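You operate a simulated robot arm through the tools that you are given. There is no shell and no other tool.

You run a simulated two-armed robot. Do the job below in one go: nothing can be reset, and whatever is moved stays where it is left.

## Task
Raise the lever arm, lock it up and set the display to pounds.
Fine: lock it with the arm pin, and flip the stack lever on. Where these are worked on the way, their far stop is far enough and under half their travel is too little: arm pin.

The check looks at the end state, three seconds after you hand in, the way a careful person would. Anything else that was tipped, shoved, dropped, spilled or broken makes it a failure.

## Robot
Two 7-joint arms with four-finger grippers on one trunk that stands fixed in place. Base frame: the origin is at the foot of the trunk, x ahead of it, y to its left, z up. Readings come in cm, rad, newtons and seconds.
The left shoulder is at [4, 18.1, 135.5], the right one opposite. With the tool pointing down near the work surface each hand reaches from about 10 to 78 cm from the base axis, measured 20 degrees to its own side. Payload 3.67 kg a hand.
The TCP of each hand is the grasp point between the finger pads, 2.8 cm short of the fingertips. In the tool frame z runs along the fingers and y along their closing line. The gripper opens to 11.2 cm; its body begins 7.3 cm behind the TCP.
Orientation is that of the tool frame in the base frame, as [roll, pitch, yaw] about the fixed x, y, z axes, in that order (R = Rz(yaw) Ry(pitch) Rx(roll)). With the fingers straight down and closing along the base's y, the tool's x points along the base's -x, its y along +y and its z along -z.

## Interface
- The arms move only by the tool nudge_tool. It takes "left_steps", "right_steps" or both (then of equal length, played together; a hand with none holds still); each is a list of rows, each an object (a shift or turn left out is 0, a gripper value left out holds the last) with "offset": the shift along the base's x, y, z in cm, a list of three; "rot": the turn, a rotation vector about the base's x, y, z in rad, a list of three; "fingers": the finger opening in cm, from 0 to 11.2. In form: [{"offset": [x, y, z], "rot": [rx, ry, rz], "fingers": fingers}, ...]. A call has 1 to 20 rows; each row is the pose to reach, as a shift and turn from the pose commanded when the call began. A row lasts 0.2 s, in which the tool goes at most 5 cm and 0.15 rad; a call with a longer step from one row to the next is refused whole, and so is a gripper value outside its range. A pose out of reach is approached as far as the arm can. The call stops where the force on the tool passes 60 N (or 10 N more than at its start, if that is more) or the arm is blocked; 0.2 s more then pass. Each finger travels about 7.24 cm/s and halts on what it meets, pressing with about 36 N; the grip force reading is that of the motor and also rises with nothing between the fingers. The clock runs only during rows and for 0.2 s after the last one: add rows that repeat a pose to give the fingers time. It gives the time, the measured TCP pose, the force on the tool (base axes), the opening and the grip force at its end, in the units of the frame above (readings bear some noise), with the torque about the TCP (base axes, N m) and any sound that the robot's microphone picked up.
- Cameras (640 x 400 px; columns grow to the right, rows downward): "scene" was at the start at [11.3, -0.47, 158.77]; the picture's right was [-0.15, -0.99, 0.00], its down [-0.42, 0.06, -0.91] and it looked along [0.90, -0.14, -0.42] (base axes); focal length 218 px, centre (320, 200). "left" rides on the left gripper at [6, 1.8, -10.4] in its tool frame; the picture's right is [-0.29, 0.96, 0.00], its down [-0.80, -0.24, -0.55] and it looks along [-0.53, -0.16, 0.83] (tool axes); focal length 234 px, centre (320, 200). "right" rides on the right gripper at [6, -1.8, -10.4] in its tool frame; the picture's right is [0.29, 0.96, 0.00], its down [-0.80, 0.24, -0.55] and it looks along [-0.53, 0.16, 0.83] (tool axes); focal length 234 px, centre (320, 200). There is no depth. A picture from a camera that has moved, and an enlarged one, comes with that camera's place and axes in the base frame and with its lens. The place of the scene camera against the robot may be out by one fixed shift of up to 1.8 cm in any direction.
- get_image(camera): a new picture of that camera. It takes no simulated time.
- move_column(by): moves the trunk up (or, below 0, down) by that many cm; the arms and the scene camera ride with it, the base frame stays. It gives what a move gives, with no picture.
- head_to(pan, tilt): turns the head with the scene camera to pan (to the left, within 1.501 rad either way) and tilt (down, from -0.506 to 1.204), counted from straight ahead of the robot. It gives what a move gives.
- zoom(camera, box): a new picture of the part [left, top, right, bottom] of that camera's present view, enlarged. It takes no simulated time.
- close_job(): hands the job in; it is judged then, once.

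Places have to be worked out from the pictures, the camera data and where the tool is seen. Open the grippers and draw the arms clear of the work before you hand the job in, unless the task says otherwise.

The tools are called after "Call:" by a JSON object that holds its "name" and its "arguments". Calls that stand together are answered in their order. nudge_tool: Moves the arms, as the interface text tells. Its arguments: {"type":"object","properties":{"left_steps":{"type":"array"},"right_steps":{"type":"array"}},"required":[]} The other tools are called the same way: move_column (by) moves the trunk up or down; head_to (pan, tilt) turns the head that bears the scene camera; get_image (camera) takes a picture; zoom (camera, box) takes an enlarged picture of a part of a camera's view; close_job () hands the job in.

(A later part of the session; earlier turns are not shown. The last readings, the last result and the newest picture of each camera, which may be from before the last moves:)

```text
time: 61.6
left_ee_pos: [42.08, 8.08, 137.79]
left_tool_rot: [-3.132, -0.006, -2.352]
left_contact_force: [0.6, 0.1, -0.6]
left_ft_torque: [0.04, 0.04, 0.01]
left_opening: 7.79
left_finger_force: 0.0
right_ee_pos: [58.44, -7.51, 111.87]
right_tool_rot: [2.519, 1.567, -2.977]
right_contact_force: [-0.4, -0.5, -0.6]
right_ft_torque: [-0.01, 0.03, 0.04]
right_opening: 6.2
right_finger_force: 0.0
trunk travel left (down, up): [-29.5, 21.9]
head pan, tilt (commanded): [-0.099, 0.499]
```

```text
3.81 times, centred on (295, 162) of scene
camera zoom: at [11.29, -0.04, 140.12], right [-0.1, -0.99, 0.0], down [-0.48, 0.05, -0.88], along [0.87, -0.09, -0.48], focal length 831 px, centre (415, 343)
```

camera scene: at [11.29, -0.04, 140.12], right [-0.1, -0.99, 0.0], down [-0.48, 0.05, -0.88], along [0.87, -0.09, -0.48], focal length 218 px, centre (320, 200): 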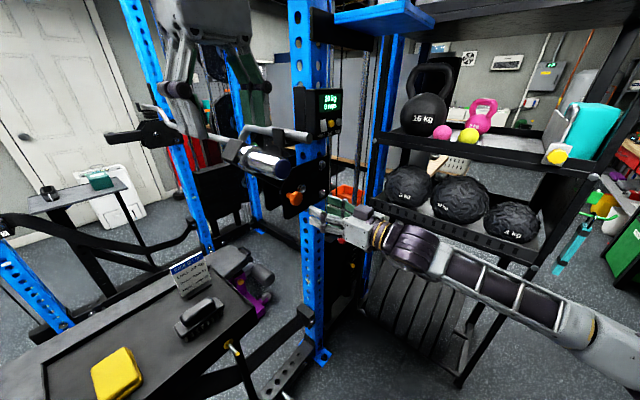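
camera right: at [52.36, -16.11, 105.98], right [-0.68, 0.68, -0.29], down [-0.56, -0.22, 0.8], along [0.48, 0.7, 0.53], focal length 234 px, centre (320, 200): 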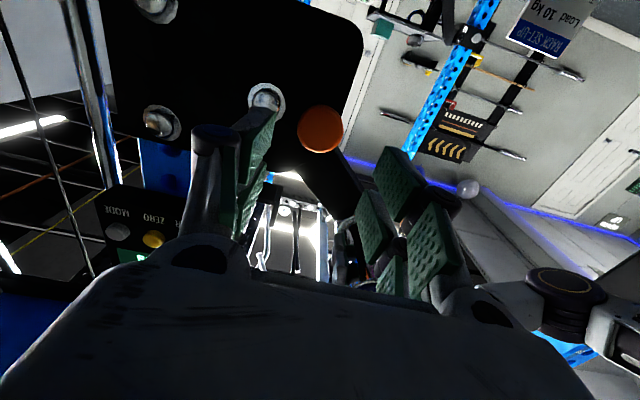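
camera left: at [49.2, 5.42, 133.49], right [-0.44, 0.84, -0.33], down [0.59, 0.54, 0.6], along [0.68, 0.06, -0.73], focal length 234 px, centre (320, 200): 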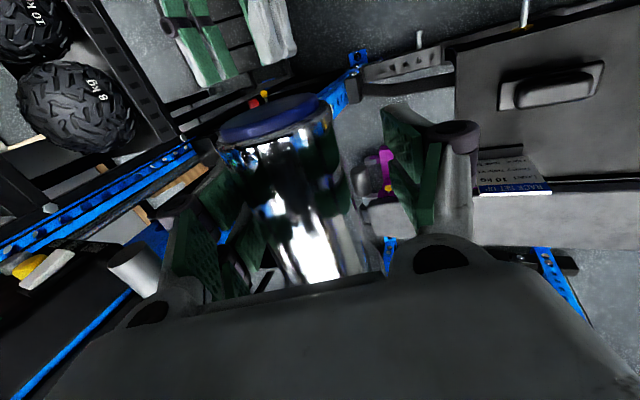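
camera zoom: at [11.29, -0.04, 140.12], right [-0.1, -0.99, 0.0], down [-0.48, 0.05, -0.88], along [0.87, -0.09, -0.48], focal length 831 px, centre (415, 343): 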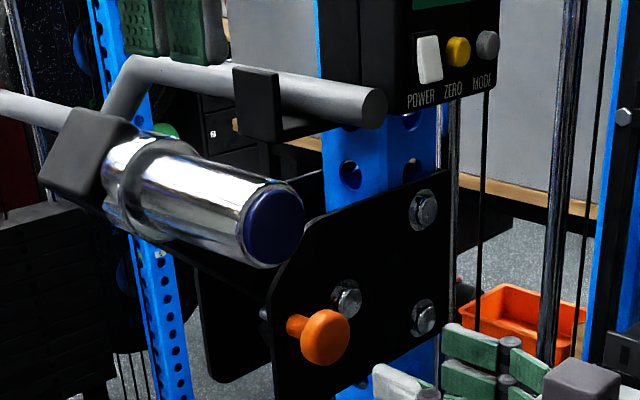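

The arm is up and pinned. Next is the display: I'll back the right hand off, raise it to z≈130 and shift it in front of the MODE button at a stand-off, closing the fingers.

Call:
{"name": "nudge_tool", "arguments": {"right_steps": [{"offset": [-2.5, -2.5, 1]}, {"offset": [-4.2, -4.2, 5], "fingers": 3}, {"offset": [-4.2, -4.2, 9.5], "fingers": 0}, {"offset": [-4.2, -4.2, 14], "fingers": 0}, {"offset": [-4.2, -4.2, 18.3], "fingers": 0}, {"offset": [-1.2, -7.2, 18.3], "fingers": 0}, {"offset": [1.8, -10.2, 18.3], "fingers": 0}, {"offset": [4.8, -13.2, 18.3], "fingers": 0}, {"offset": [4.8, -13.2, 18.3], "fingers": 0}]}}

Call:
{"name": "get_image", "arguments": {"camera": "right"}}

Call:
{"name": "get_image", "arguments": {"camera": "scene"}}

```text
time: 63.6
left_ee_pos: [42.24, 8.18, 137.61]
left_tool_rot: [-3.133, -0.009, -2.353]
left_contact_force: [-0.6, -0.2, 0.3]
left_ft_torque: [-0.03, 0.05, -0.04]
left_opening: 7.78
left_finger_force: 0.0
right_ee_pos: [61.98, -18.17, 130.82]
right_tool_rot: [0.618, 1.492, 1.342]
right_contact_force: [-0.8, -0.8, 0.7]
right_ft_torque: [-0.02, 0.0, 0.04]
right_opening: 0.0
right_finger_force: 35.7
right hand out of reach, approached as far as the arm can: row 7, 8, 9
trunk travel left (down, up): [-29.5, 21.9]
head pan, tilt (commanded): [-0.099, 0.499]
```

```text
taken
camera right: at [55.51, -25.94, 124.22], right [-0.63, 0.74, -0.24], down [-0.59, -0.25, 0.77], along [0.51, 0.63, 0.59], focal length 234 px, centre (320, 200)
```

right: 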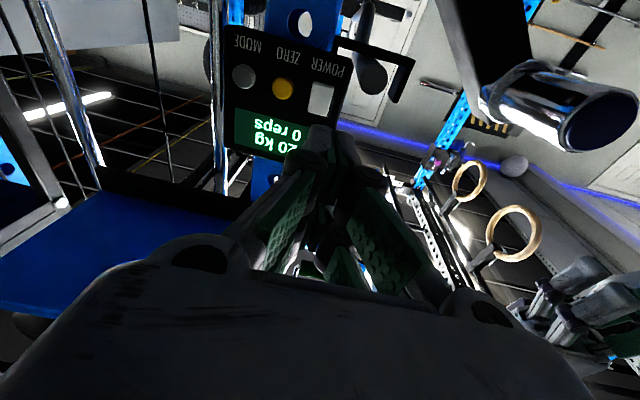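

```text
taken
camera scene: at [11.5, 0.08, 140.12], right [-0.1, -0.99, 0.0], down [-0.48, 0.05, -0.88], along [0.87, -0.09, -0.48], focal length 218 px, centre (320, 200)
```

scene: 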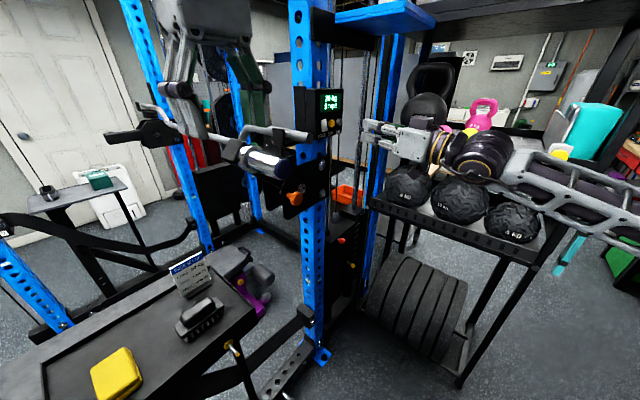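

The right arm couldn't quite reach that pose squarely, but from here MODE triangulates to (79.6, -13.7, 130.4), matching before. I'll yaw the tool about 17° to point more forward, which eases the reach, and go to a pre-press point about 8 cm short of MODE.

Call:
{"name": "nudge_tool", "arguments": {"right_steps": [{"offset": [0, 0, -0.3], "rot": [0, 0, -0.1]}, {"offset": [0, 0, -0.6], "rot": [0, 0, -0.2]}, {"offset": [0.5, 0, -1], "rot": [0, 0, -0.297]}, {"offset": [2.5, 0.2, -1.2], "rot": [0, 0, -0.297]}, {"offset": [4.5, 0.5, -1.2], "rot": [0, 0, -0.297]}, {"offset": [6.9, 0.7, -1.2], "rot": [0, 0, -0.297]}, {"offset": [6.9, 0.7, -1.2], "rot": [0, 0, -0.297]}]}}

Call:
{"name": "get_image", "arguments": {"camera": "right"}}

Call:
{"name": "zoom", "arguments": {"camera": "scene", "box": [290, 70, 450, 190]}}

```text
time: 65.2
left_ee_pos: [41.95, 8.1, 137.86]
left_tool_rot: [-3.134, -0.009, -2.352]
left_contact_force: [0.1, -0.2, -0.5]
left_ft_torque: [0.0, -0.02, -0.02]
left_opening: 7.79
left_finger_force: 0.2
right_ee_pos: [70.03, -19.89, 128.94]
right_tool_rot: [2.485, 1.569, 2.975]
right_contact_force: [0.6, -0.9, 0.4]
right_ft_torque: [-0.02, 0.01, 0.0]
right_opening: 0.02
right_finger_force: 35.7
trunk travel left (down, up): [-29.5, 21.9]
head pan, tilt (commanded): [-0.099, 0.499]
```

```text
taken
camera right: at [61.68, -26.41, 123.09], right [-0.45, 0.85, -0.29], down [-0.6, -0.05, 0.8], along [0.66, 0.53, 0.53], focal length 234 px, centre (320, 200)
```

right: 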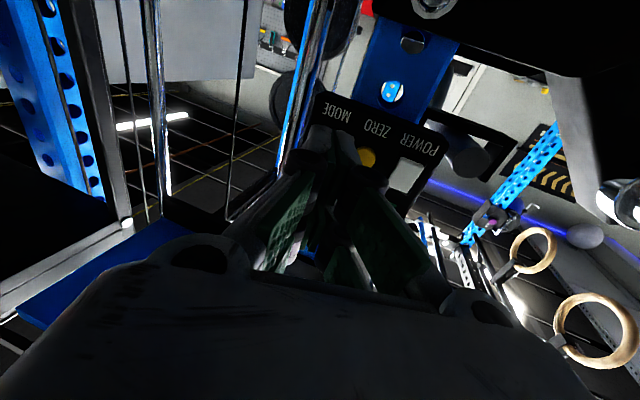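

```text
3.33 times, centred on (370, 130) of scene
camera zoom: at [11.22, -0.03, 140.13], right [-0.1, -0.99, 0.0], down [-0.48, 0.05, -0.88], along [0.87, -0.09, -0.48], focal length 727 px, centre (153, 433)
```

zoom: 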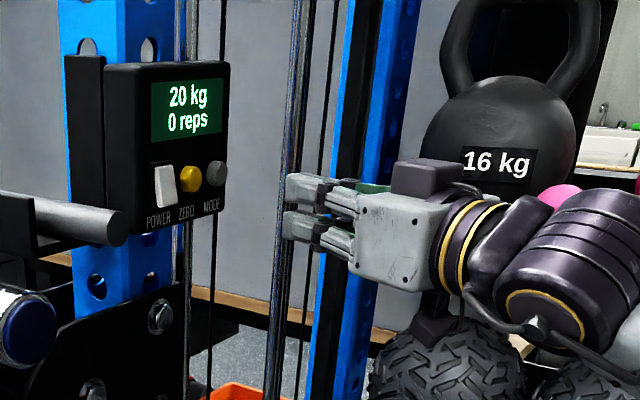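

The upper fingertip is at MODE's height and about 8 cm short of it. I'll advance along the tool axis by 7.6 cm, slowing at the end, and watch for contact or a click.

Call:
{"name": "nudge_tool", "arguments": {"right_steps": [{"offset": [2.2, 1.2, 0]}, {"offset": [4.4, 2.35, 0]}, {"offset": [5.7, 3.05, 0]}, {"offset": [6.2, 3.3, 0]}, {"offset": [6.7, 3.55, 0]}, {"offset": [6.7, 3.55, 0]}]}}

Call:
{"name": "get_image", "arguments": {"camera": "right"}}

Call:
{"name": "zoom", "arguments": {"camera": "scene", "box": [300, 80, 380, 140]}}

```text
time: 66.6
left_ee_pos: [41.98, 8.06, 137.75]
left_tool_rot: [-3.134, -0.008, -2.353]
left_contact_force: [-0.7, 0.1, 0.1]
left_ft_torque: [-0.01, 0.01, -0.03]
left_opening: 7.8
left_finger_force: 0.0
right_ee_pos: [76.79, -16.38, 129.09]
right_tool_rot: [2.606, 1.57, 3.093]
right_contact_force: [0.1, -0.6, 0.2]
right_ft_torque: [-0.03, -0.02, -0.02]
right_opening: 0.0
right_finger_force: 35.7
trunk travel left (down, up): [-29.5, 21.9]
head pan, tilt (commanded): [-0.099, 0.499]
```

```text
taken
camera right: at [68.44, -22.85, 123.08], right [-0.45, 0.85, -0.29], down [-0.6, -0.05, 0.8], along [0.66, 0.53, 0.53], focal length 234 px, centre (320, 200)
```

right: 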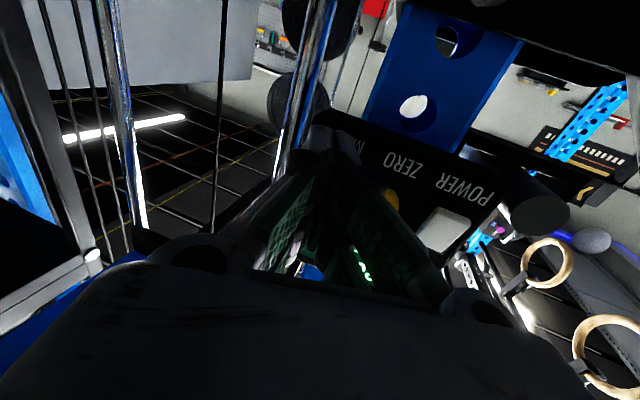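

```text
6.67 times, centred on (340, 110) of scene
camera zoom: at [11.25, -0.01, 140.12], right [-0.1, -0.99, 0.0], down [-0.48, 0.05, -0.88], along [0.87, -0.09, -0.48], focal length 1455 px, centre (187, 800)
```

zoom: 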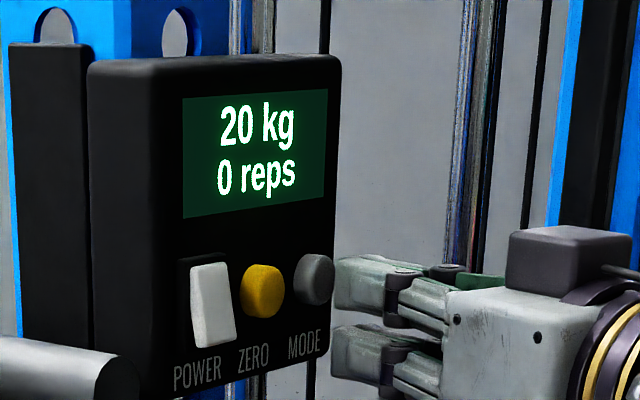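

No contact yet; the fingertip's edge is about 1 cm in front of MODE and slightly to its right. I'll shift 0.5 cm toward the button and press straight in along the panel normal in 0.3 cm steps.

Call:
{"name": "nudge_tool", "arguments": {"right_steps": [{"offset": [-0.35, 0.35, 0]}, {"offset": [-0.14, 0.57, 0]}, {"offset": [0.07, 0.78, 0]}, {"offset": [0.28, 0.99, 0]}, {"offset": [0.28, 0.99, 0]}]}}

Call:
{"name": "zoom", "arguments": {"camera": "scene", "box": [300, 80, 380, 140]}}

```text
time: 67.8
left_ee_pos: [42.07, 8.15, 137.81]
left_tool_rot: [-3.132, -0.007, -2.352]
left_contact_force: [-0.8, 0.3, -0.6]
left_ft_torque: [0.0, 0.0, -0.06]
left_opening: 7.81
left_finger_force: 0.0
right_ee_pos: [77.04, -15.43, 128.92]
right_tool_rot: [2.621, 1.568, 3.112]
right_contact_force: [-1.4, 0.6, -0.2]
right_ft_torque: [-0.02, 0.02, 0.0]
right_opening: 0.0
right_finger_force: 35.7
trunk travel left (down, up): [-29.5, 21.9]
head pan, tilt (commanded): [-0.099, 0.499]
```

```text
6.67 times, centred on (340, 110) of scene
camera zoom: at [11.24, -0.01, 140.12], right [-0.1, -0.99, 0.0], down [-0.48, 0.05, -0.88], along [0.87, -0.09, -0.48], focal length 1455 px, centre (187, 800)
```

zoom: 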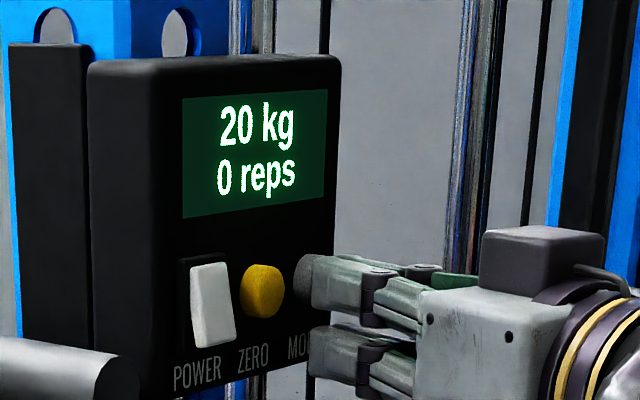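

The fingertip now overlaps MODE in view but isn't touching yet. I'll press on in 0.25 cm steps.

Call:
{"name": "nudge_tool", "arguments": {"right_steps": [{"offset": [0.15, 0.2, 0]}, {"offset": [0.32, 0.4, 0]}, {"offset": [0.5, 0.6, 0]}, {"offset": [0.67, 0.78, 0]}, {"offset": [0.67, 0.78, 0]}]}}

Call:
{"name": "zoom", "arguments": {"camera": "scene", "box": [300, 80, 380, 140]}}

```text
time: 69.0
left_ee_pos: [41.87, 8.01, 137.87]
left_tool_rot: [-3.131, -0.006, -2.353]
left_contact_force: [0.7, 0.2, 0.0]
left_ft_torque: [0.02, 0.02, -0.02]
left_opening: 7.8
left_finger_force: 0.0
right_ee_pos: [77.59, -14.96, 129.04]
right_tool_rot: [-1.237, 1.57, -0.751]
right_contact_force: [-11.9, -8.9, -4.1]
right_ft_torque: [0.07, -0.08, 0.04]
right_opening: 0.0
right_finger_force: 36.2
trunk travel left (down, up): [-29.5, 21.9]
head pan, tilt (commanded): [-0.099, 0.499]
```

```text
6.67 times, centred on (340, 110) of scene
camera zoom: at [11.05, -0.21, 140.14], right [-0.1, -0.99, 0.0], down [-0.48, 0.05, -0.88], along [0.87, -0.09, -0.48], focal length 1455 px, centre (187, 800)
```

zoom: 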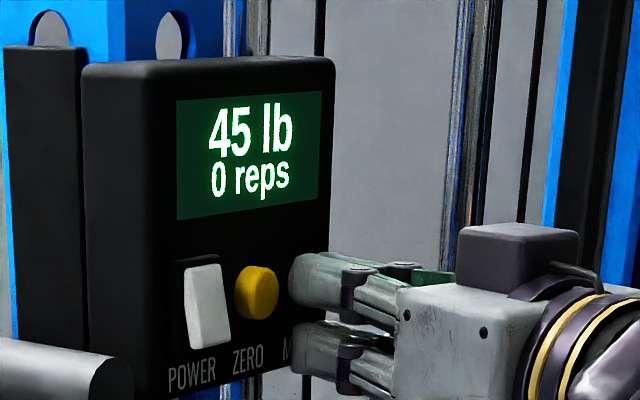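

The display now reads "45 lb". I'll withdraw the right hand straight back from the panel.

Call:
{"name": "nudge_tool", "arguments": {"right_steps": [{"offset": [-0.7, -0.7, 0]}, {"offset": [-2.5, -2.5, 0]}, {"offset": [-4.5, -4.5, 0]}, {"offset": [-6.5, -6.5, 0]}, {"offset": [-8.0, -8.0, 0]}, {"offset": [-8.0, -8.0, 0]}]}}

Call:
{"name": "get_image", "arguments": {"camera": "right"}}

Call:
{"name": "zoom", "arguments": {"camera": "scene", "box": [300, 80, 420, 170]}}

Call:
{"name": "zoom", "arguments": {"camera": "scene", "box": [310, 220, 390, 280]}}

```text
time: 70.4
left_ee_pos: [42.04, 8.24, 137.81]
left_tool_rot: [-3.132, -0.006, -2.353]
left_contact_force: [-0.4, 0.7, 0.6]
left_ft_torque: [0.0, 0.0, 0.0]
left_opening: 7.83
left_finger_force: 0.0
right_ee_pos: [69.8, -22.46, 128.99]
right_tool_rot: [2.868, 1.568, -2.927]
right_contact_force: [0.5, -0.2, 0.6]
right_ft_torque: [-0.01, 0.01, 0.01]
right_opening: 0.0
right_finger_force: 36.0
trunk travel left (down, up): [-29.5, 21.9]
head pan, tilt (commanded): [-0.099, 0.499]
```

```text
taken
camera right: at [61.43, -28.98, 123.13], right [-0.45, 0.85, -0.29], down [-0.6, -0.05, 0.8], along [0.66, 0.53, 0.53], focal length 234 px, centre (320, 200)
```

right: 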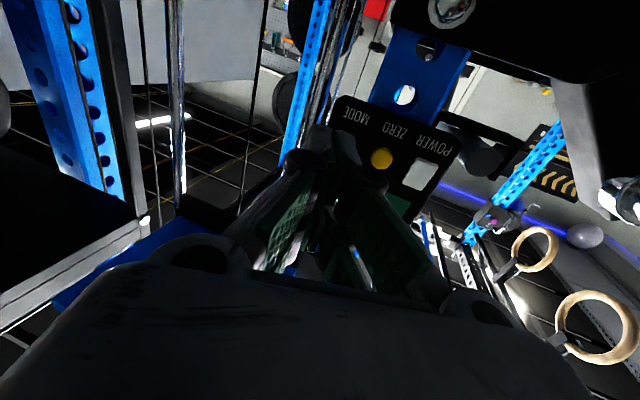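

```text
4.44 times, centred on (360, 125) of scene
camera zoom: at [11.32, 0.04, 140.12], right [-0.1, -0.99, 0.0], down [-0.48, 0.05, -0.88], along [0.87, -0.09, -0.48], focal length 970 px, centre (142, 533)
```

zoom: 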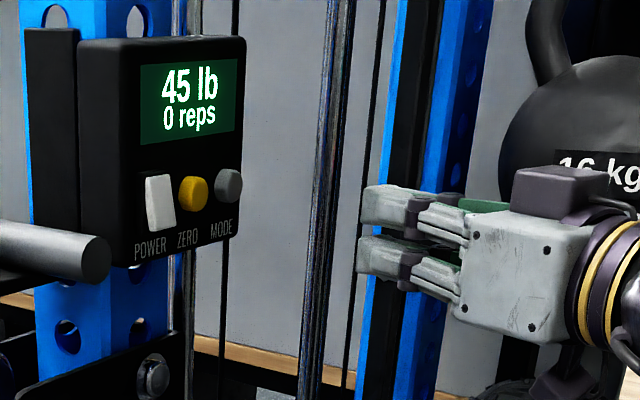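

```text
6.67 times, centred on (350, 250) of scene
camera zoom: at [11.32, 0.04, 140.12], right [-0.1, -0.99, 0.0], down [-0.48, 0.05, -0.88], along [0.87, -0.09, -0.48], focal length 1455 px, centre (120, -133)
```

zoom: 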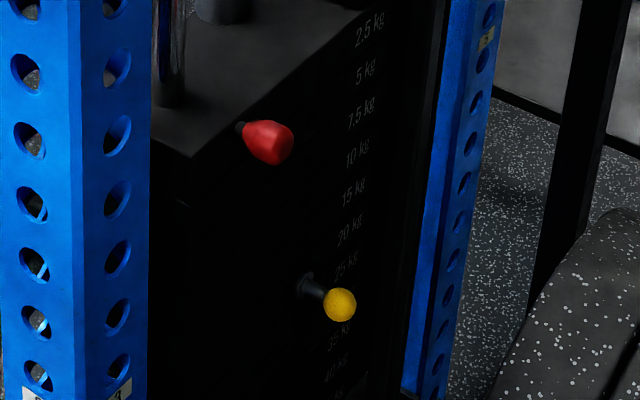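

The display shows "45 lb, 0 reps". Next is the red stack lever, near (83, -18, 81); I'll lower the right hand to z≈92 with the tool pitched 25° down so its camera can look at the lever and any markings.

Call:
{"name": "nudge_tool", "arguments": {"right_steps": [{"offset": [-1.5, -0.5, -2.5], "rot": [-0.0178, 0.0399, -0.0138]}, {"offset": [-3, -1, -6], "rot": [-0.0355, 0.0798, -0.0275]}, {"offset": [-4, -1.2, -10], "rot": [-0.0533, 0.1197, -0.0413]}, {"offset": [-5, -1.5, -14], "rot": [-0.071, 0.1596, -0.055]}, {"offset": [-6, -1.5, -18], "rot": [-0.0888, 0.1995, -0.0688]}, {"offset": [-7, -1.5, -22], "rot": [-0.1066, 0.2394, -0.0825]}, {"offset": [-7.8, -1.5, -26], "rot": [-0.1243, 0.2793, -0.0963]}, {"offset": [-7.8, -1.5, -30], "rot": [-0.142, 0.3192, -0.11]}, {"offset": [-7.8, -1.5, -34], "rot": [-0.16, 0.36, -0.124]}, {"offset": [-7.8, -1.5, -37], "rot": [-0.1776, 0.399, -0.1375]}, {"offset": [-7.8, -1.5, -37], "rot": [-0.1776, 0.399, -0.1375]}]}}

Call:
{"name": "get_image", "arguments": {"camera": "right"}}

Call:
{"name": "get_image", "arguments": {"camera": "scene"}}

```text
time: 72.8
left_ee_pos: [41.98, 8.13, 137.71]
left_tool_rot: [-3.131, -0.006, -2.352]
left_contact_force: [-0.2, -0.9, -0.1]
left_ft_torque: [0.01, 0.01, -0.02]
left_opening: 7.8
left_finger_force: 0.2
right_ee_pos: [62.07, -24.13, 91.8]
right_tool_rot: [3.141, 1.132, -2.795]
right_contact_force: [-0.5, 0.0, 0.3]
right_ft_torque: [-0.02, -0.01, 0.0]
right_opening: 0.0
right_finger_force: 35.5
trunk travel left (down, up): [-29.5, 21.9]
head pan, tilt (commanded): [-0.099, 0.499]
```

```text
taken
camera right: at [51.31, -29.91, 90.99], right [-0.44, 0.86, -0.26], down [-0.23, 0.17, 0.96], along [0.87, 0.48, 0.13], focal length 234 px, centre (320, 200)
```

right: 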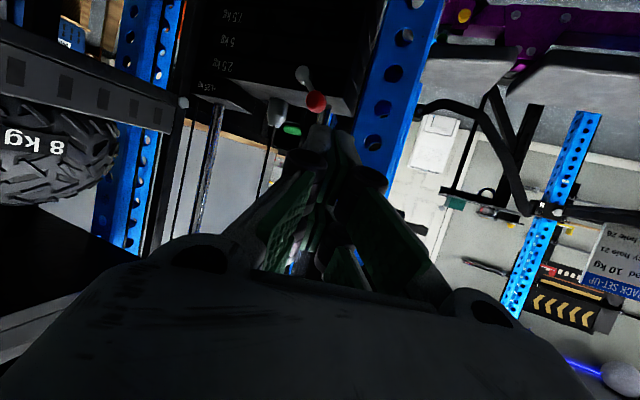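

```text
taken
camera scene: at [11.23, 0.0, 140.13], right [-0.1, -0.99, 0.0], down [-0.48, 0.05, -0.88], along [0.87, -0.09, -0.48], focal length 218 px, centre (320, 200)
```

scene: 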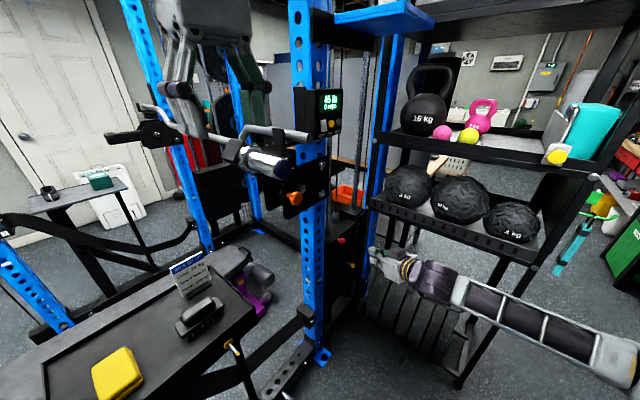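

The right camera now sees the red lever with a chrome stem and a green mark nearby. I'll zoom in on it.

Call:
{"name": "zoom", "arguments": {"camera": "right", "box": [260, 40, 370, 150]}}

Call:
{"name": "zoom", "arguments": {"camera": "right", "box": [180, 0, 380, 150]}}

Call:
{"name": "zoom", "arguments": {"camera": "scene", "box": [325, 225, 365, 255]}}

```text
3.64 times, centred on (315, 95) of right
camera zoom: at [51.31, -29.91, 90.99], right [-0.44, 0.86, -0.26], down [-0.23, 0.17, 0.96], along [0.87, 0.48, 0.13], focal length 852 px, centre (338, 582)
```

zoom: 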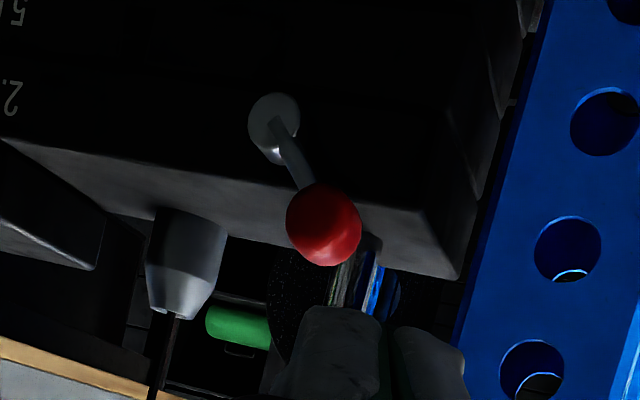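

```text
2.67 times, centred on (280, 75) of right
camera zoom: at [51.31, -29.91, 90.99], right [-0.44, 0.86, -0.26], down [-0.23, 0.17, 0.96], along [0.87, 0.48, 0.13], focal length 624 px, centre (427, 533)
```

zoom: 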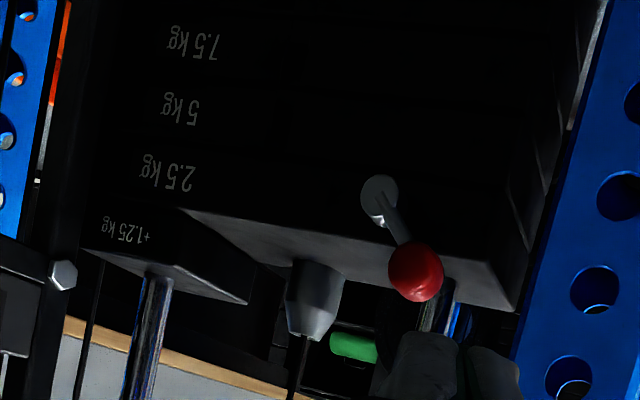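

```text
13.33 times, centred on (345, 240) of scene
camera zoom: at [11.23, 0.0, 140.13], right [-0.1, -0.99, 0.0], down [-0.48, 0.05, -0.88], along [0.87, -0.09, -0.48], focal length 2910 px, centre (-13, -333)
```

zoom: 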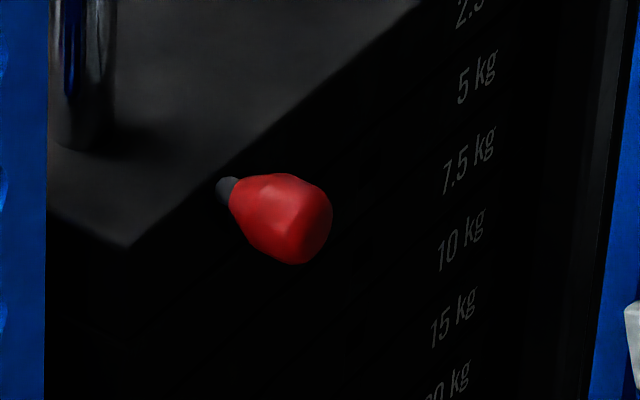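

The lever is a chrome stem on a boss at about (89, -18, 77.5) with its red knob at about (81, -17.5, 83), currently leaning up and toward the upright. I'll move the right camera to look at it square-on to understand how it pivots.

Call:
{"name": "nudge_tool", "arguments": {"right_steps": [{"offset": [1.0, -2.5, -2.0], "rot": [-0.014, 0.027, 0.07]}, {"offset": [2.5, -5, -4.2], "rot": [-0.028, 0.054, 0.14]}, {"offset": [4.5, -7, -6.5], "rot": [-0.043, 0.081, 0.21]}, {"offset": [6.2, -8.4, -8.8], "rot": [-0.057, 0.108, 0.28]}, {"offset": [6.2, -8.4, -8.8], "rot": [-0.057, 0.108, 0.28]}]}}

Call:
{"name": "get_image", "arguments": {"camera": "right"}}

```text
time: 74.2
left_ee_pos: [42.05, 8.08, 137.8]
left_tool_rot: [-3.131, -0.008, -2.352]
left_contact_force: [0.3, 0.5, -0.4]
left_ft_torque: [0.01, 0.0, 0.01]
left_opening: 7.77
left_finger_force: 0.1
right_ee_pos: [66.87, -24.34, 80.94]
right_tool_rot: [2.749, 1.083, -2.87]
right_contact_force: [-1.1, -0.3, 0.3]
right_ft_torque: [0.03, -0.02, 0.02]
right_opening: 0.0
right_finger_force: 36.0
right hand out of reach, approached as far as the arm can: row 3, 4
trunk travel left (down, up): [-29.5, 21.9]
head pan, tilt (commanded): [-0.099, 0.499]
stopped in row 5 (right hand): the arm was blocked; the commanded pose is now the measured one
```

```text
taken
camera right: at [58.02, -32.81, 79.99], right [-0.68, 0.73, -0.08], down [-0.16, -0.03, 0.99], along [0.72, 0.68, 0.14], focal length 234 px, centre (320, 200)
```

right: 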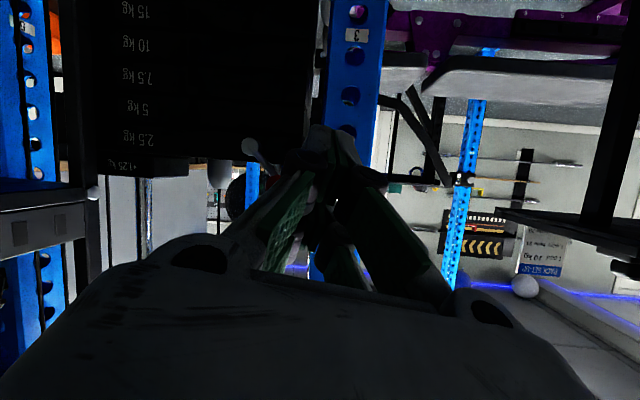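

The arm approached as far as it could. From this new, nearly square-on viewpoint I'll zoom on the lever.

Call:
{"name": "zoom", "arguments": {"camera": "right", "box": [200, 110, 320, 220]}}

Call:
{"name": "get_image", "arguments": {"camera": "scene"}}

Call:
{"name": "zoom", "arguments": {"camera": "scene", "box": [310, 210, 390, 270]}}

```text
3.64 times, centred on (260, 165) of right
camera zoom: at [58.02, -32.81, 79.99], right [-0.68, 0.73, -0.08], down [-0.16, -0.03, 0.99], along [0.72, 0.68, 0.14], focal length 852 px, centre (538, 327)
```

zoom: 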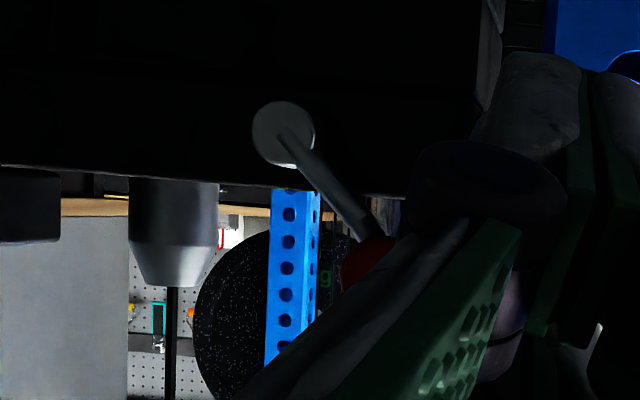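

```text
taken
camera scene: at [11.23, -0.04, 140.12], right [-0.1, -0.99, 0.0], down [-0.48, 0.05, -0.88], along [0.87, -0.09, -0.48], focal length 218 px, centre (320, 200)
```

scene: 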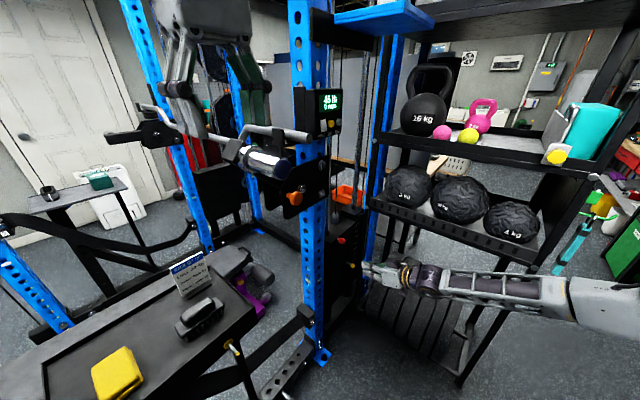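

```text
6.67 times, centred on (350, 240) of scene
camera zoom: at [11.23, -0.04, 140.12], right [-0.1, -0.99, 0.0], down [-0.48, 0.05, -0.88], along [0.87, -0.09, -0.48], focal length 1455 px, centre (120, -67)
```

zoom: 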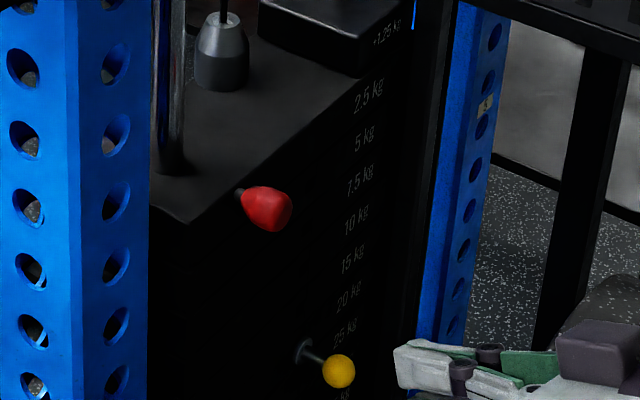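

Seen square-on (image inverted), the lever rotates about a boss on the stack face and now points up-left, about 45°. I'll zoom in more to look for ON/OFF marks.

Call:
{"name": "zoom", "arguments": {"camera": "right", "box": [215, 95, 305, 165]}}

Call:
{"name": "zoom", "arguments": {"camera": "scene", "box": [330, 222, 370, 262]}}

```text
5.71 times, centred on (260, 130) of right
camera zoom: at [58.02, -32.81, 79.99], right [-0.68, 0.73, -0.08], down [-0.16, -0.03, 0.99], along [0.72, 0.68, 0.14], focal length 1338 px, centre (663, 600)
```

zoom: 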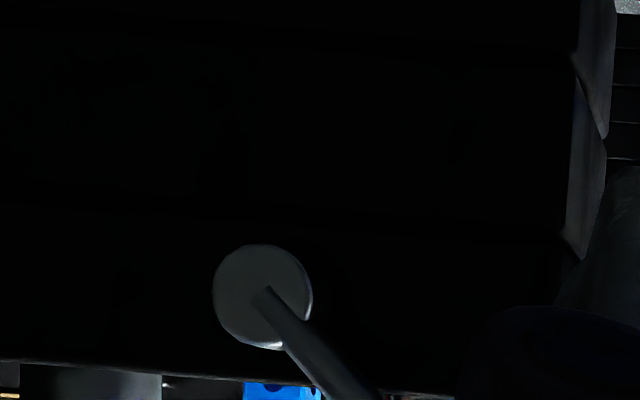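

```text
10.00 times, centred on (350, 242) of scene
camera zoom: at [11.23, -0.04, 140.12], right [-0.1, -0.99, 0.0], down [-0.48, 0.05, -0.88], along [0.87, -0.09, -0.48], focal length 2182 px, centre (20, -220)
```

zoom: 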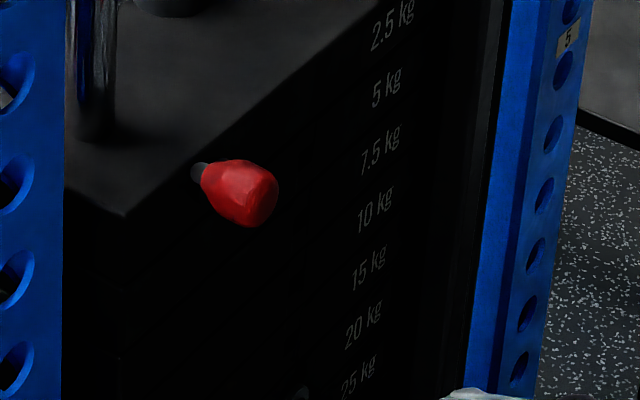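

No markings are visible; the lever points up-left and outward from its boss, with vector about equal parts sideways, outward and up. I'll re-aim the right hand along the lever's own axis (yaw -3°, 35° down) at a 14 cm stand-off, fingers opened to 5 cm, so I can grasp the knob and feel which way it flips.

Call:
{"name": "nudge_tool", "arguments": {"right_steps": [{"offset": [0, 0.8, 2.5], "rot": [-0.0314, 0.0143, -0.0939], "fingers": 5}, {"offset": [0.3, 1.8, 5], "rot": [-0.0629, 0.0286, -0.1879], "fingers": 5}, {"offset": [0.8, 3, 7.5], "rot": [-0.0943, 0.0429, -0.2818], "fingers": 5}, {"offset": [1.5, 4.2, 9.7], "rot": [-0.1258, 0.0572, -0.3757], "fingers": 5}, {"offset": [2.2, 5.4, 9.7], "rot": [-0.1572, 0.0715, -0.4696], "fingers": 5}, {"offset": [2.8, 6.5, 9.7], "rot": [-0.1887, 0.0858, -0.5636], "fingers": 5}, {"offset": [3.2, 7.3, 9.7], "rot": [-0.2201, 0.1001, -0.6575], "fingers": 5}, {"offset": [3.2, 7.3, 9.7], "rot": [-0.2201, 0.1001, -0.6575], "fingers": 5}]}}

Call:
{"name": "get_image", "arguments": {"camera": "right"}}

Call:
{"name": "get_image", "arguments": {"camera": "scene"}}

```text
time: 76.0
left_ee_pos: [41.95, 8.09, 137.76]
left_tool_rot: [-3.133, -0.007, -2.353]
left_contact_force: [0.2, 0.1, 0.3]
left_ft_torque: [0.05, 0.0, 0.01]
left_opening: 7.78
left_finger_force: 0.1
right_ee_pos: [70.05, -17.24, 90.7]
right_tool_rot: [-3.139, 0.962, 3.088]
right_contact_force: [0.2, 0.0, 0.0]
right_ft_torque: [0.02, 0.04, 0.02]
right_opening: 4.96
right_finger_force: 0.0
trunk travel left (down, up): [-29.5, 21.9]
head pan, tilt (commanded): [-0.099, 0.499]
```

```text
taken
camera right: at [57.99, -18.41, 91.91], right [-0.11, 0.96, -0.24], down [0.02, 0.24, 0.97], along [0.99, 0.11, -0.04], focal length 234 px, centre (320, 200)
```

right: 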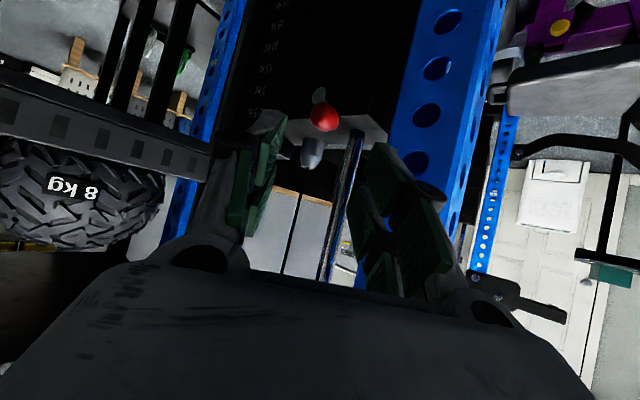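

```text
taken
camera scene: at [11.22, -0.08, 140.12], right [-0.1, -0.99, 0.0], down [-0.48, 0.05, -0.88], along [0.87, -0.09, -0.48], focal length 218 px, centre (320, 200)
```

scene: 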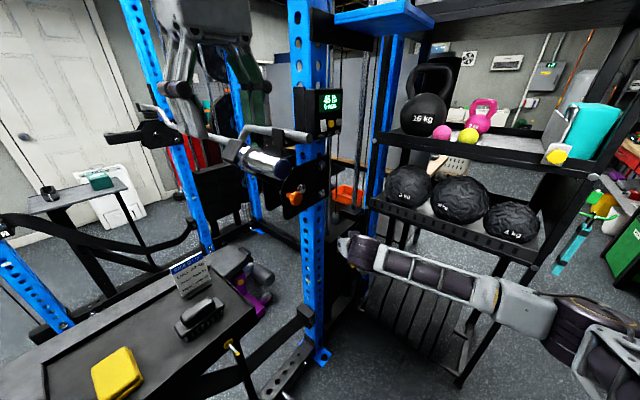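

The knob is centred on the tool axis and 14 cm ahead. I'll advance along the axis until the pads surround the knob.

Call:
{"name": "nudge_tool", "arguments": {"right_steps": [{"offset": [3.0, -0.05, -2.1]}, {"offset": [6.0, -0.1, -4.2]}, {"offset": [8.5, -0.2, -6.0]}, {"offset": [10.3, -0.25, -7.3]}, {"offset": [11.3, -0.25, -8.0]}, {"offset": [11.3, -0.25, -8.0]}]}}

Call:
{"name": "get_image", "arguments": {"camera": "right"}}

Call:
{"name": "zoom", "arguments": {"camera": "scene", "box": [310, 200, 410, 275]}}

```text
time: 77.4
left_ee_pos: [42.05, 8.14, 137.81]
left_tool_rot: [-3.131, -0.008, -2.352]
left_contact_force: [0.5, -0.7, 0.0]
left_ft_torque: [0.01, -0.02, 0.01]
left_opening: 7.79
left_finger_force: 0.0
right_ee_pos: [81.47, -17.37, 82.74]
right_tool_rot: [-3.139, 0.96, 3.091]
right_contact_force: [0.7, -0.3, -0.1]
right_ft_torque: [0.02, -0.03, 0.0]
right_opening: 4.98
right_finger_force: 0.1
trunk travel left (down, up): [-29.5, 21.9]
head pan, tilt (commanded): [-0.099, 0.499]
```

```text
taken
camera right: at [69.44, -18.6, 83.83], right [-0.11, 0.96, -0.24], down [0.02, 0.24, 0.97], along [0.99, 0.11, -0.04], focal length 234 px, centre (320, 200)
```

right: 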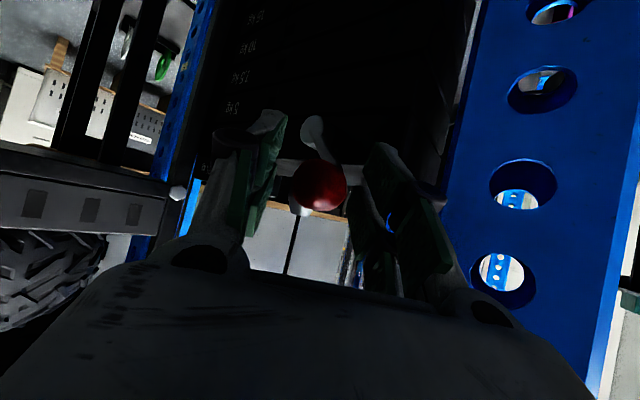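

```text
5.33 times, centred on (360, 238) of scene
camera zoom: at [11.25, -0.01, 140.12], right [-0.1, -0.99, 0.0], down [-0.48, 0.05, -0.88], along [0.87, -0.09, -0.48], focal length 1164 px, centre (107, 0)
```

zoom: 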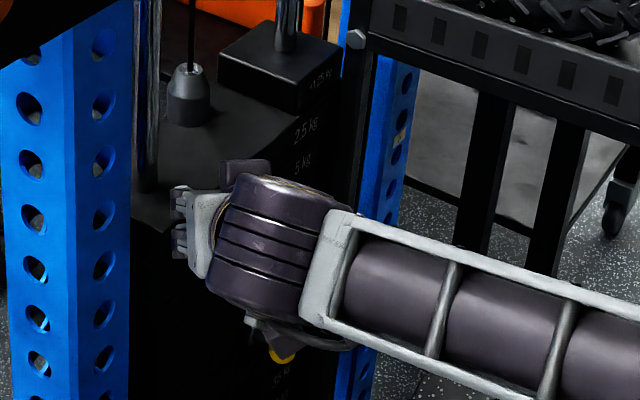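

The knob sits between the pads. I'll close on it.

Call:
{"name": "nudge_tool", "arguments": {"right_steps": [{"offset": [0, 0, 0], "fingers": 1.5}, {"offset": [0, 0, 0], "fingers": 1.5}, {"offset": [0, 0, 0], "fingers": 1.5}]}}

Call:
{"name": "get_image", "arguments": {"camera": "right"}}

```text
time: 78.2
left_ee_pos: [41.95, 8.11, 137.91]
left_tool_rot: [-3.132, -0.005, -2.352]
left_contact_force: [-0.3, 0.1, 0.2]
left_ft_torque: [0.04, 0.02, 0.02]
left_opening: 7.81
left_finger_force: 0.1
right_ee_pos: [81.42, -17.09, 82.64]
right_tool_rot: [3.141, 0.961, 3.093]
right_contact_force: [1.2, 3.8, -0.2]
right_ft_torque: [0.45, -0.39, 1.19]
right_opening: 2.95
right_finger_force: 44.7
trunk travel left (down, up): [-29.5, 21.9]
head pan, tilt (commanded): [-0.099, 0.499]
```

```text
taken
camera right: at [69.44, -18.47, 83.84], right [-0.12, 0.96, -0.24], down [0.01, 0.24, 0.97], along [0.99, 0.11, -0.04], focal length 234 px, centre (320, 200)
```

right: 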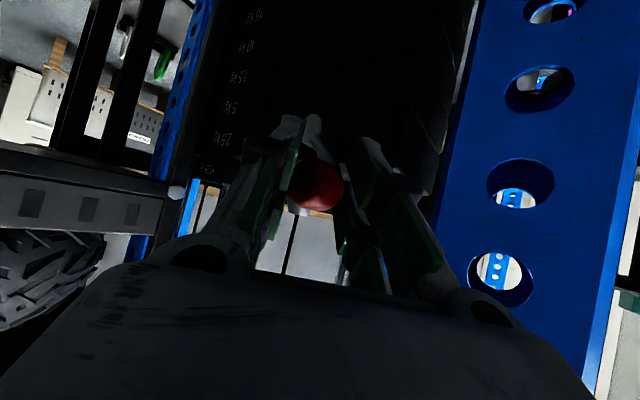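

Knob held at 2.95 cm. I'll probe by moving 0.5 cm up and to the right (rotation about the boss axis) and read the reaction.

Call:
{"name": "nudge_tool", "arguments": {"right_steps": [{"offset": [0.12, -0.12, 0.18]}, {"offset": [0.24, -0.24, 0.36]}, {"offset": [0.24, -0.24, 0.36]}]}}

```text
time: 79.0
left_ee_pos: [42.07, 8.31, 137.69]
left_tool_rot: [-3.131, -0.009, -2.354]
left_contact_force: [-0.5, -0.8, 1.1]
left_ft_torque: [0.0, 0.01, 0.02]
left_opening: 7.81
left_finger_force: 0.0
right_ee_pos: [81.44, -17.27, 82.67]
right_tool_rot: [-3.142, 0.955, 3.096]
right_contact_force: [-8.2, 12.9, -11.7]
right_ft_torque: [0.55, 1.25, 1.5]
right_opening: 2.95
right_finger_force: 45.3
trunk travel left (down, up): [-29.5, 21.9]
head pan, tilt (commanded): [-0.099, 0.499]
```

That direction resisted with ~19 N and hardly any motion. Next I'll probe outward-and-down (a vertical toggle) from the starting point.

Call:
{"name": "nudge_tool", "arguments": {"right_steps": [{"offset": [-0.24, 0.24, -0.36]}, {"offset": [-0.37, 0.11, -0.53]}, {"offset": [-0.5, -0.02, -0.7]}, {"offset": [-0.5, -0.02, -0.7]}]}}

```text
time: 80.0
left_ee_pos: [42.38, 8.44, 137.71]
left_tool_rot: [-3.132, -0.009, -2.354]
left_contact_force: [-0.1, -0.6, -0.1]
left_ft_torque: [-0.03, 0.02, -0.01]
left_opening: 7.81
left_finger_force: 0.1
right_ee_pos: [81.48, -17.29, 82.75]
right_tool_rot: [3.14, 0.967, 3.091]
right_contact_force: [25.0, 20.8, 4.9]
right_ft_torque: [0.33, -0.91, 1.08]
right_opening: 2.94
right_finger_force: 44.7
trunk travel left (down, up): [-29.5, 21.9]
head pan, tilt (commanded): [-0.099, 0.499]
```

Outward motion is also blocked (~32 N along the boss axis), so the lever must rotate about the boss. I'll probe the opposite rotation: down and to the left (toward the upright).

Call:
{"name": "nudge_tool", "arguments": {"right_steps": [{"offset": [0.13, 0.25, 0.1]}, {"offset": [0.02, 0.5, -0.02]}, {"offset": [0.02, 0.5, -0.02]}]}}

```text
time: 80.8
left_ee_pos: [42.22, 8.24, 137.81]
left_tool_rot: [-3.132, -0.01, -2.353]
left_contact_force: [0.4, -0.5, 0.3]
left_ft_torque: [0.03, -0.01, -0.02]
left_opening: 7.81
left_finger_force: 0.1
right_ee_pos: [81.38, -17.25, 82.6]
right_tool_rot: [-3.141, 0.964, 3.09]
right_contact_force: [30.5, 11.0, 16.5]
right_ft_torque: [0.33, -1.1, 1.2]
right_opening: 2.96
right_finger_force: 45.2
trunk travel left (down, up): [-29.5, 21.9]
head pan, tilt (commanded): [-0.099, 0.499]
```

All small probes met ~20 N, which could just be the lever's detent. I'll push harder in the up-right rotation, up to 1.4 cm, watching whether it lets go.

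Call:
{"name": "nudge_tool", "arguments": {"right_steps": [{"offset": [0.24, -0.24, 0.36]}, {"offset": [0.42, -0.42, 0.62]}, {"offset": [0.6, -0.6, 0.9]}, {"offset": [0.78, -0.78, 1.16]}, {"offset": [0.96, -0.96, 1.42]}, {"offset": [0.96, -0.96, 1.42]}]}}

Call:
{"name": "get_image", "arguments": {"camera": "right"}}

```text
time: 82.2
left_ee_pos: [42.14, 8.25, 137.64]
left_tool_rot: [-3.13, -0.008, -2.353]
left_contact_force: [0.9, -0.2, 0.4]
left_ft_torque: [-0.02, 0.03, 0.02]
left_opening: 7.81
left_finger_force: 0.0
right_ee_pos: [82.02, -17.82, 83.55]
right_tool_rot: [-3.139, 0.958, 3.091]
right_contact_force: [-6.4, 18.6, -11.3]
right_ft_torque: [1.1, 0.91, 1.46]
right_opening: 3.02
right_finger_force: 45.6
trunk travel left (down, up): [-29.5, 21.9]
head pan, tilt (commanded): [-0.099, 0.499]
```

```text
taken
camera right: at [70.02, -19.11, 84.79], right [-0.12, 0.96, -0.24], down [0.02, 0.24, 0.97], along [0.99, 0.11, -0.05], focal length 234 px, centre (320, 200)
```

right: 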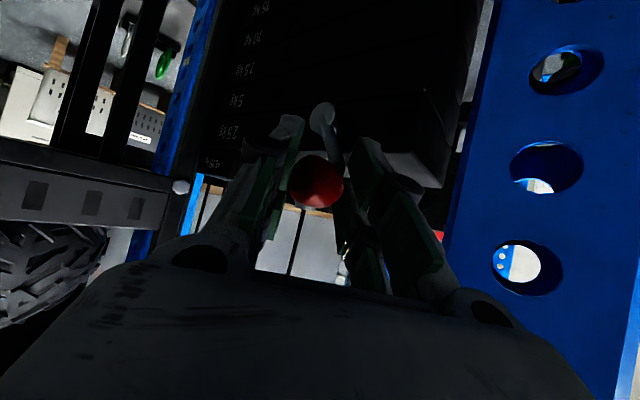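

It moved about 1.3 cm at a steady ~20 N, so the lever turns about its boss against friction, from up-left over the top. I'll continue along the arc about 0.4 rad, turning the hand with it.

Call:
{"name": "nudge_tool", "arguments": {"right_steps": [{"offset": [0.21, -0.21, 0.2], "rot": [0.035, 0.035, 0]}, {"offset": [0.42, -0.42, 0.4], "rot": [0.07, 0.07, 0]}, {"offset": [0.64, -0.64, 0.57], "rot": [0.106, 0.106, 0]}, {"offset": [0.87, -0.87, 0.73], "rot": [0.141, 0.141, 0]}, {"offset": [1.1, -1.1, 0.88], "rot": [0.177, 0.177, 0]}, {"offset": [1.33, -1.33, 1.0], "rot": [0.212, 0.212, 0]}, {"offset": [1.58, -1.58, 1.12], "rot": [0.247, 0.247, 0]}, {"offset": [1.82, -1.82, 1.21], "rot": [0.283, 0.283, 0]}, {"offset": [1.82, -1.82, 1.21], "rot": [0.283, 0.283, 0]}]}}

Call:
{"name": "get_image", "arguments": {"camera": "right"}}

Call:
{"name": "get_image", "arguments": {"camera": "scene"}}

```text
time: 84.2
left_ee_pos: [42.26, 8.16, 137.65]
left_tool_rot: [-3.132, -0.009, -2.35]
left_contact_force: [0.0, -0.8, 0.4]
left_ft_torque: [0.01, -0.03, 0.03]
left_opening: 7.79
left_finger_force: 0.1
right_ee_pos: [84.19, -20.01, 84.79]
right_tool_rot: [2.815, 0.63, 2.849]
right_contact_force: [24.2, 4.0, 0.9]
right_ft_torque: [-0.33, -1.04, -0.59]
right_opening: 2.89
right_finger_force: 44.6
trunk travel left (down, up): [-29.5, 21.9]
head pan, tilt (commanded): [-0.099, 0.499]
```

```text
taken
camera right: at [72.83, -21.97, 88.95], right [-0.14, 0.99, 0.08], down [0.29, -0.04, 0.96], along [0.95, 0.15, -0.28], focal length 234 px, centre (320, 200)
```

right: 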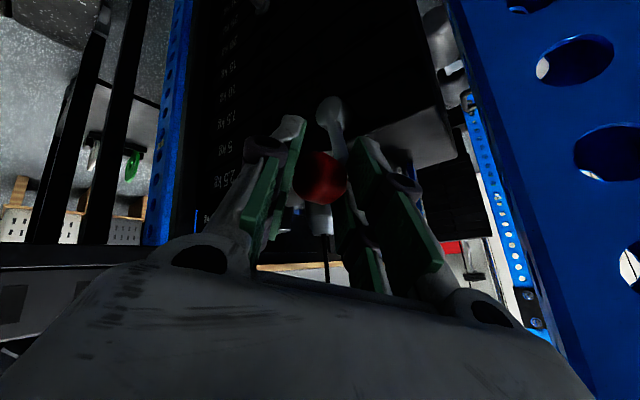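

```text
taken
camera scene: at [11.53, 0.04, 140.1], right [-0.1, -0.99, 0.0], down [-0.48, 0.05, -0.88], along [0.87, -0.09, -0.48], focal length 218 px, centre (320, 200)
```

scene: 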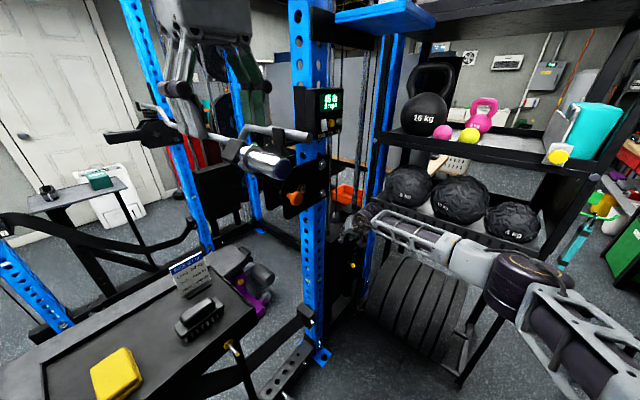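

The lever follows smoothly and is now near vertical (about 77°), even pulling ahead slightly as if it snaps over. I'll carry it on past the top by another 0.5 rad.

Call:
{"name": "nudge_tool", "arguments": {"right_steps": [{"offset": [0.26, -0.26, 0.07], "rot": [0.037, 0.037, 0]}, {"offset": [0.53, -0.53, 0.13], "rot": [0.074, 0.074, 0]}, {"offset": [1.03, -1.03, 0.18], "rot": [0.145, 0.145, 0]}, {"offset": [1.54, -1.54, 0.16], "rot": [0.216, 0.216, 0]}, {"offset": [2.05, -2.05, 0.07], "rot": [0.286, 0.286, 0]}, {"offset": [2.55, -2.55, -0.1], "rot": [0.357, 0.357, 0]}, {"offset": [2.55, -2.55, -0.1], "rot": [0.357, 0.357, 0]}]}}

Call:
{"name": "get_image", "arguments": {"camera": "right"}}

Call:
{"name": "get_image", "arguments": {"camera": "scene"}}

```text
time: 85.5
left_ee_pos: [42.07, 8.12, 137.77]
left_tool_rot: [-3.131, -0.007, -2.353]
left_contact_force: [-1.2, 0.8, 0.5]
left_ft_torque: [-0.05, -0.01, 0.0]
left_opening: 7.79
left_finger_force: 0.1
right_ee_pos: [85.53, -21.31, 84.78]
right_tool_rot: [2.627, 0.244, 2.816]
right_contact_force: [-4.2, -13.1, -6.8]
right_ft_torque: [0.3, -0.99, 0.39]
right_opening: 2.92
right_finger_force: 45.2
right hand out of reach, approached as far as the arm can: row 6
trunk travel left (down, up): [-29.5, 21.9]
head pan, tilt (commanded): [-0.099, 0.499]
stopped in row 6 (right hand): the force on the tool passed its limit at 83 N (the readings are from after the stop); the commanded pose is now the measured one
```

```text
taken
camera right: at [76.04, -25.17, 91.48], right [-0.11, 0.92, 0.39], down [0.58, -0.26, 0.77], along [0.81, 0.31, -0.5], focal length 234 px, centre (320, 200)
```

right: 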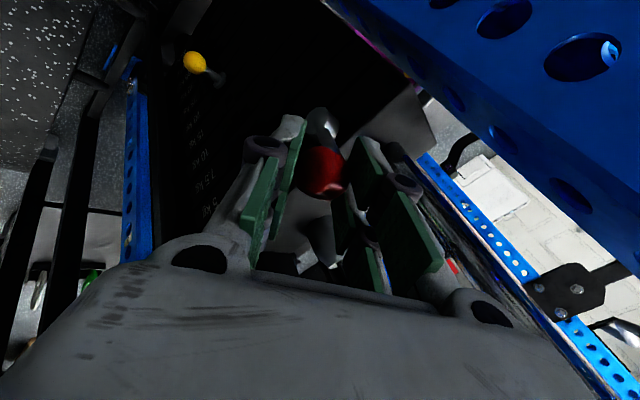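

```text
taken
camera scene: at [11.15, -0.14, 140.13], right [-0.1, -0.99, 0.0], down [-0.48, 0.05, -0.88], along [0.87, -0.09, -0.48], focal length 218 px, centre (320, 200)
```

scene: 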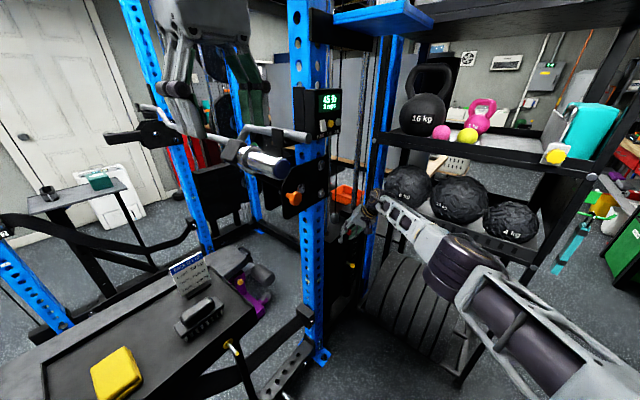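

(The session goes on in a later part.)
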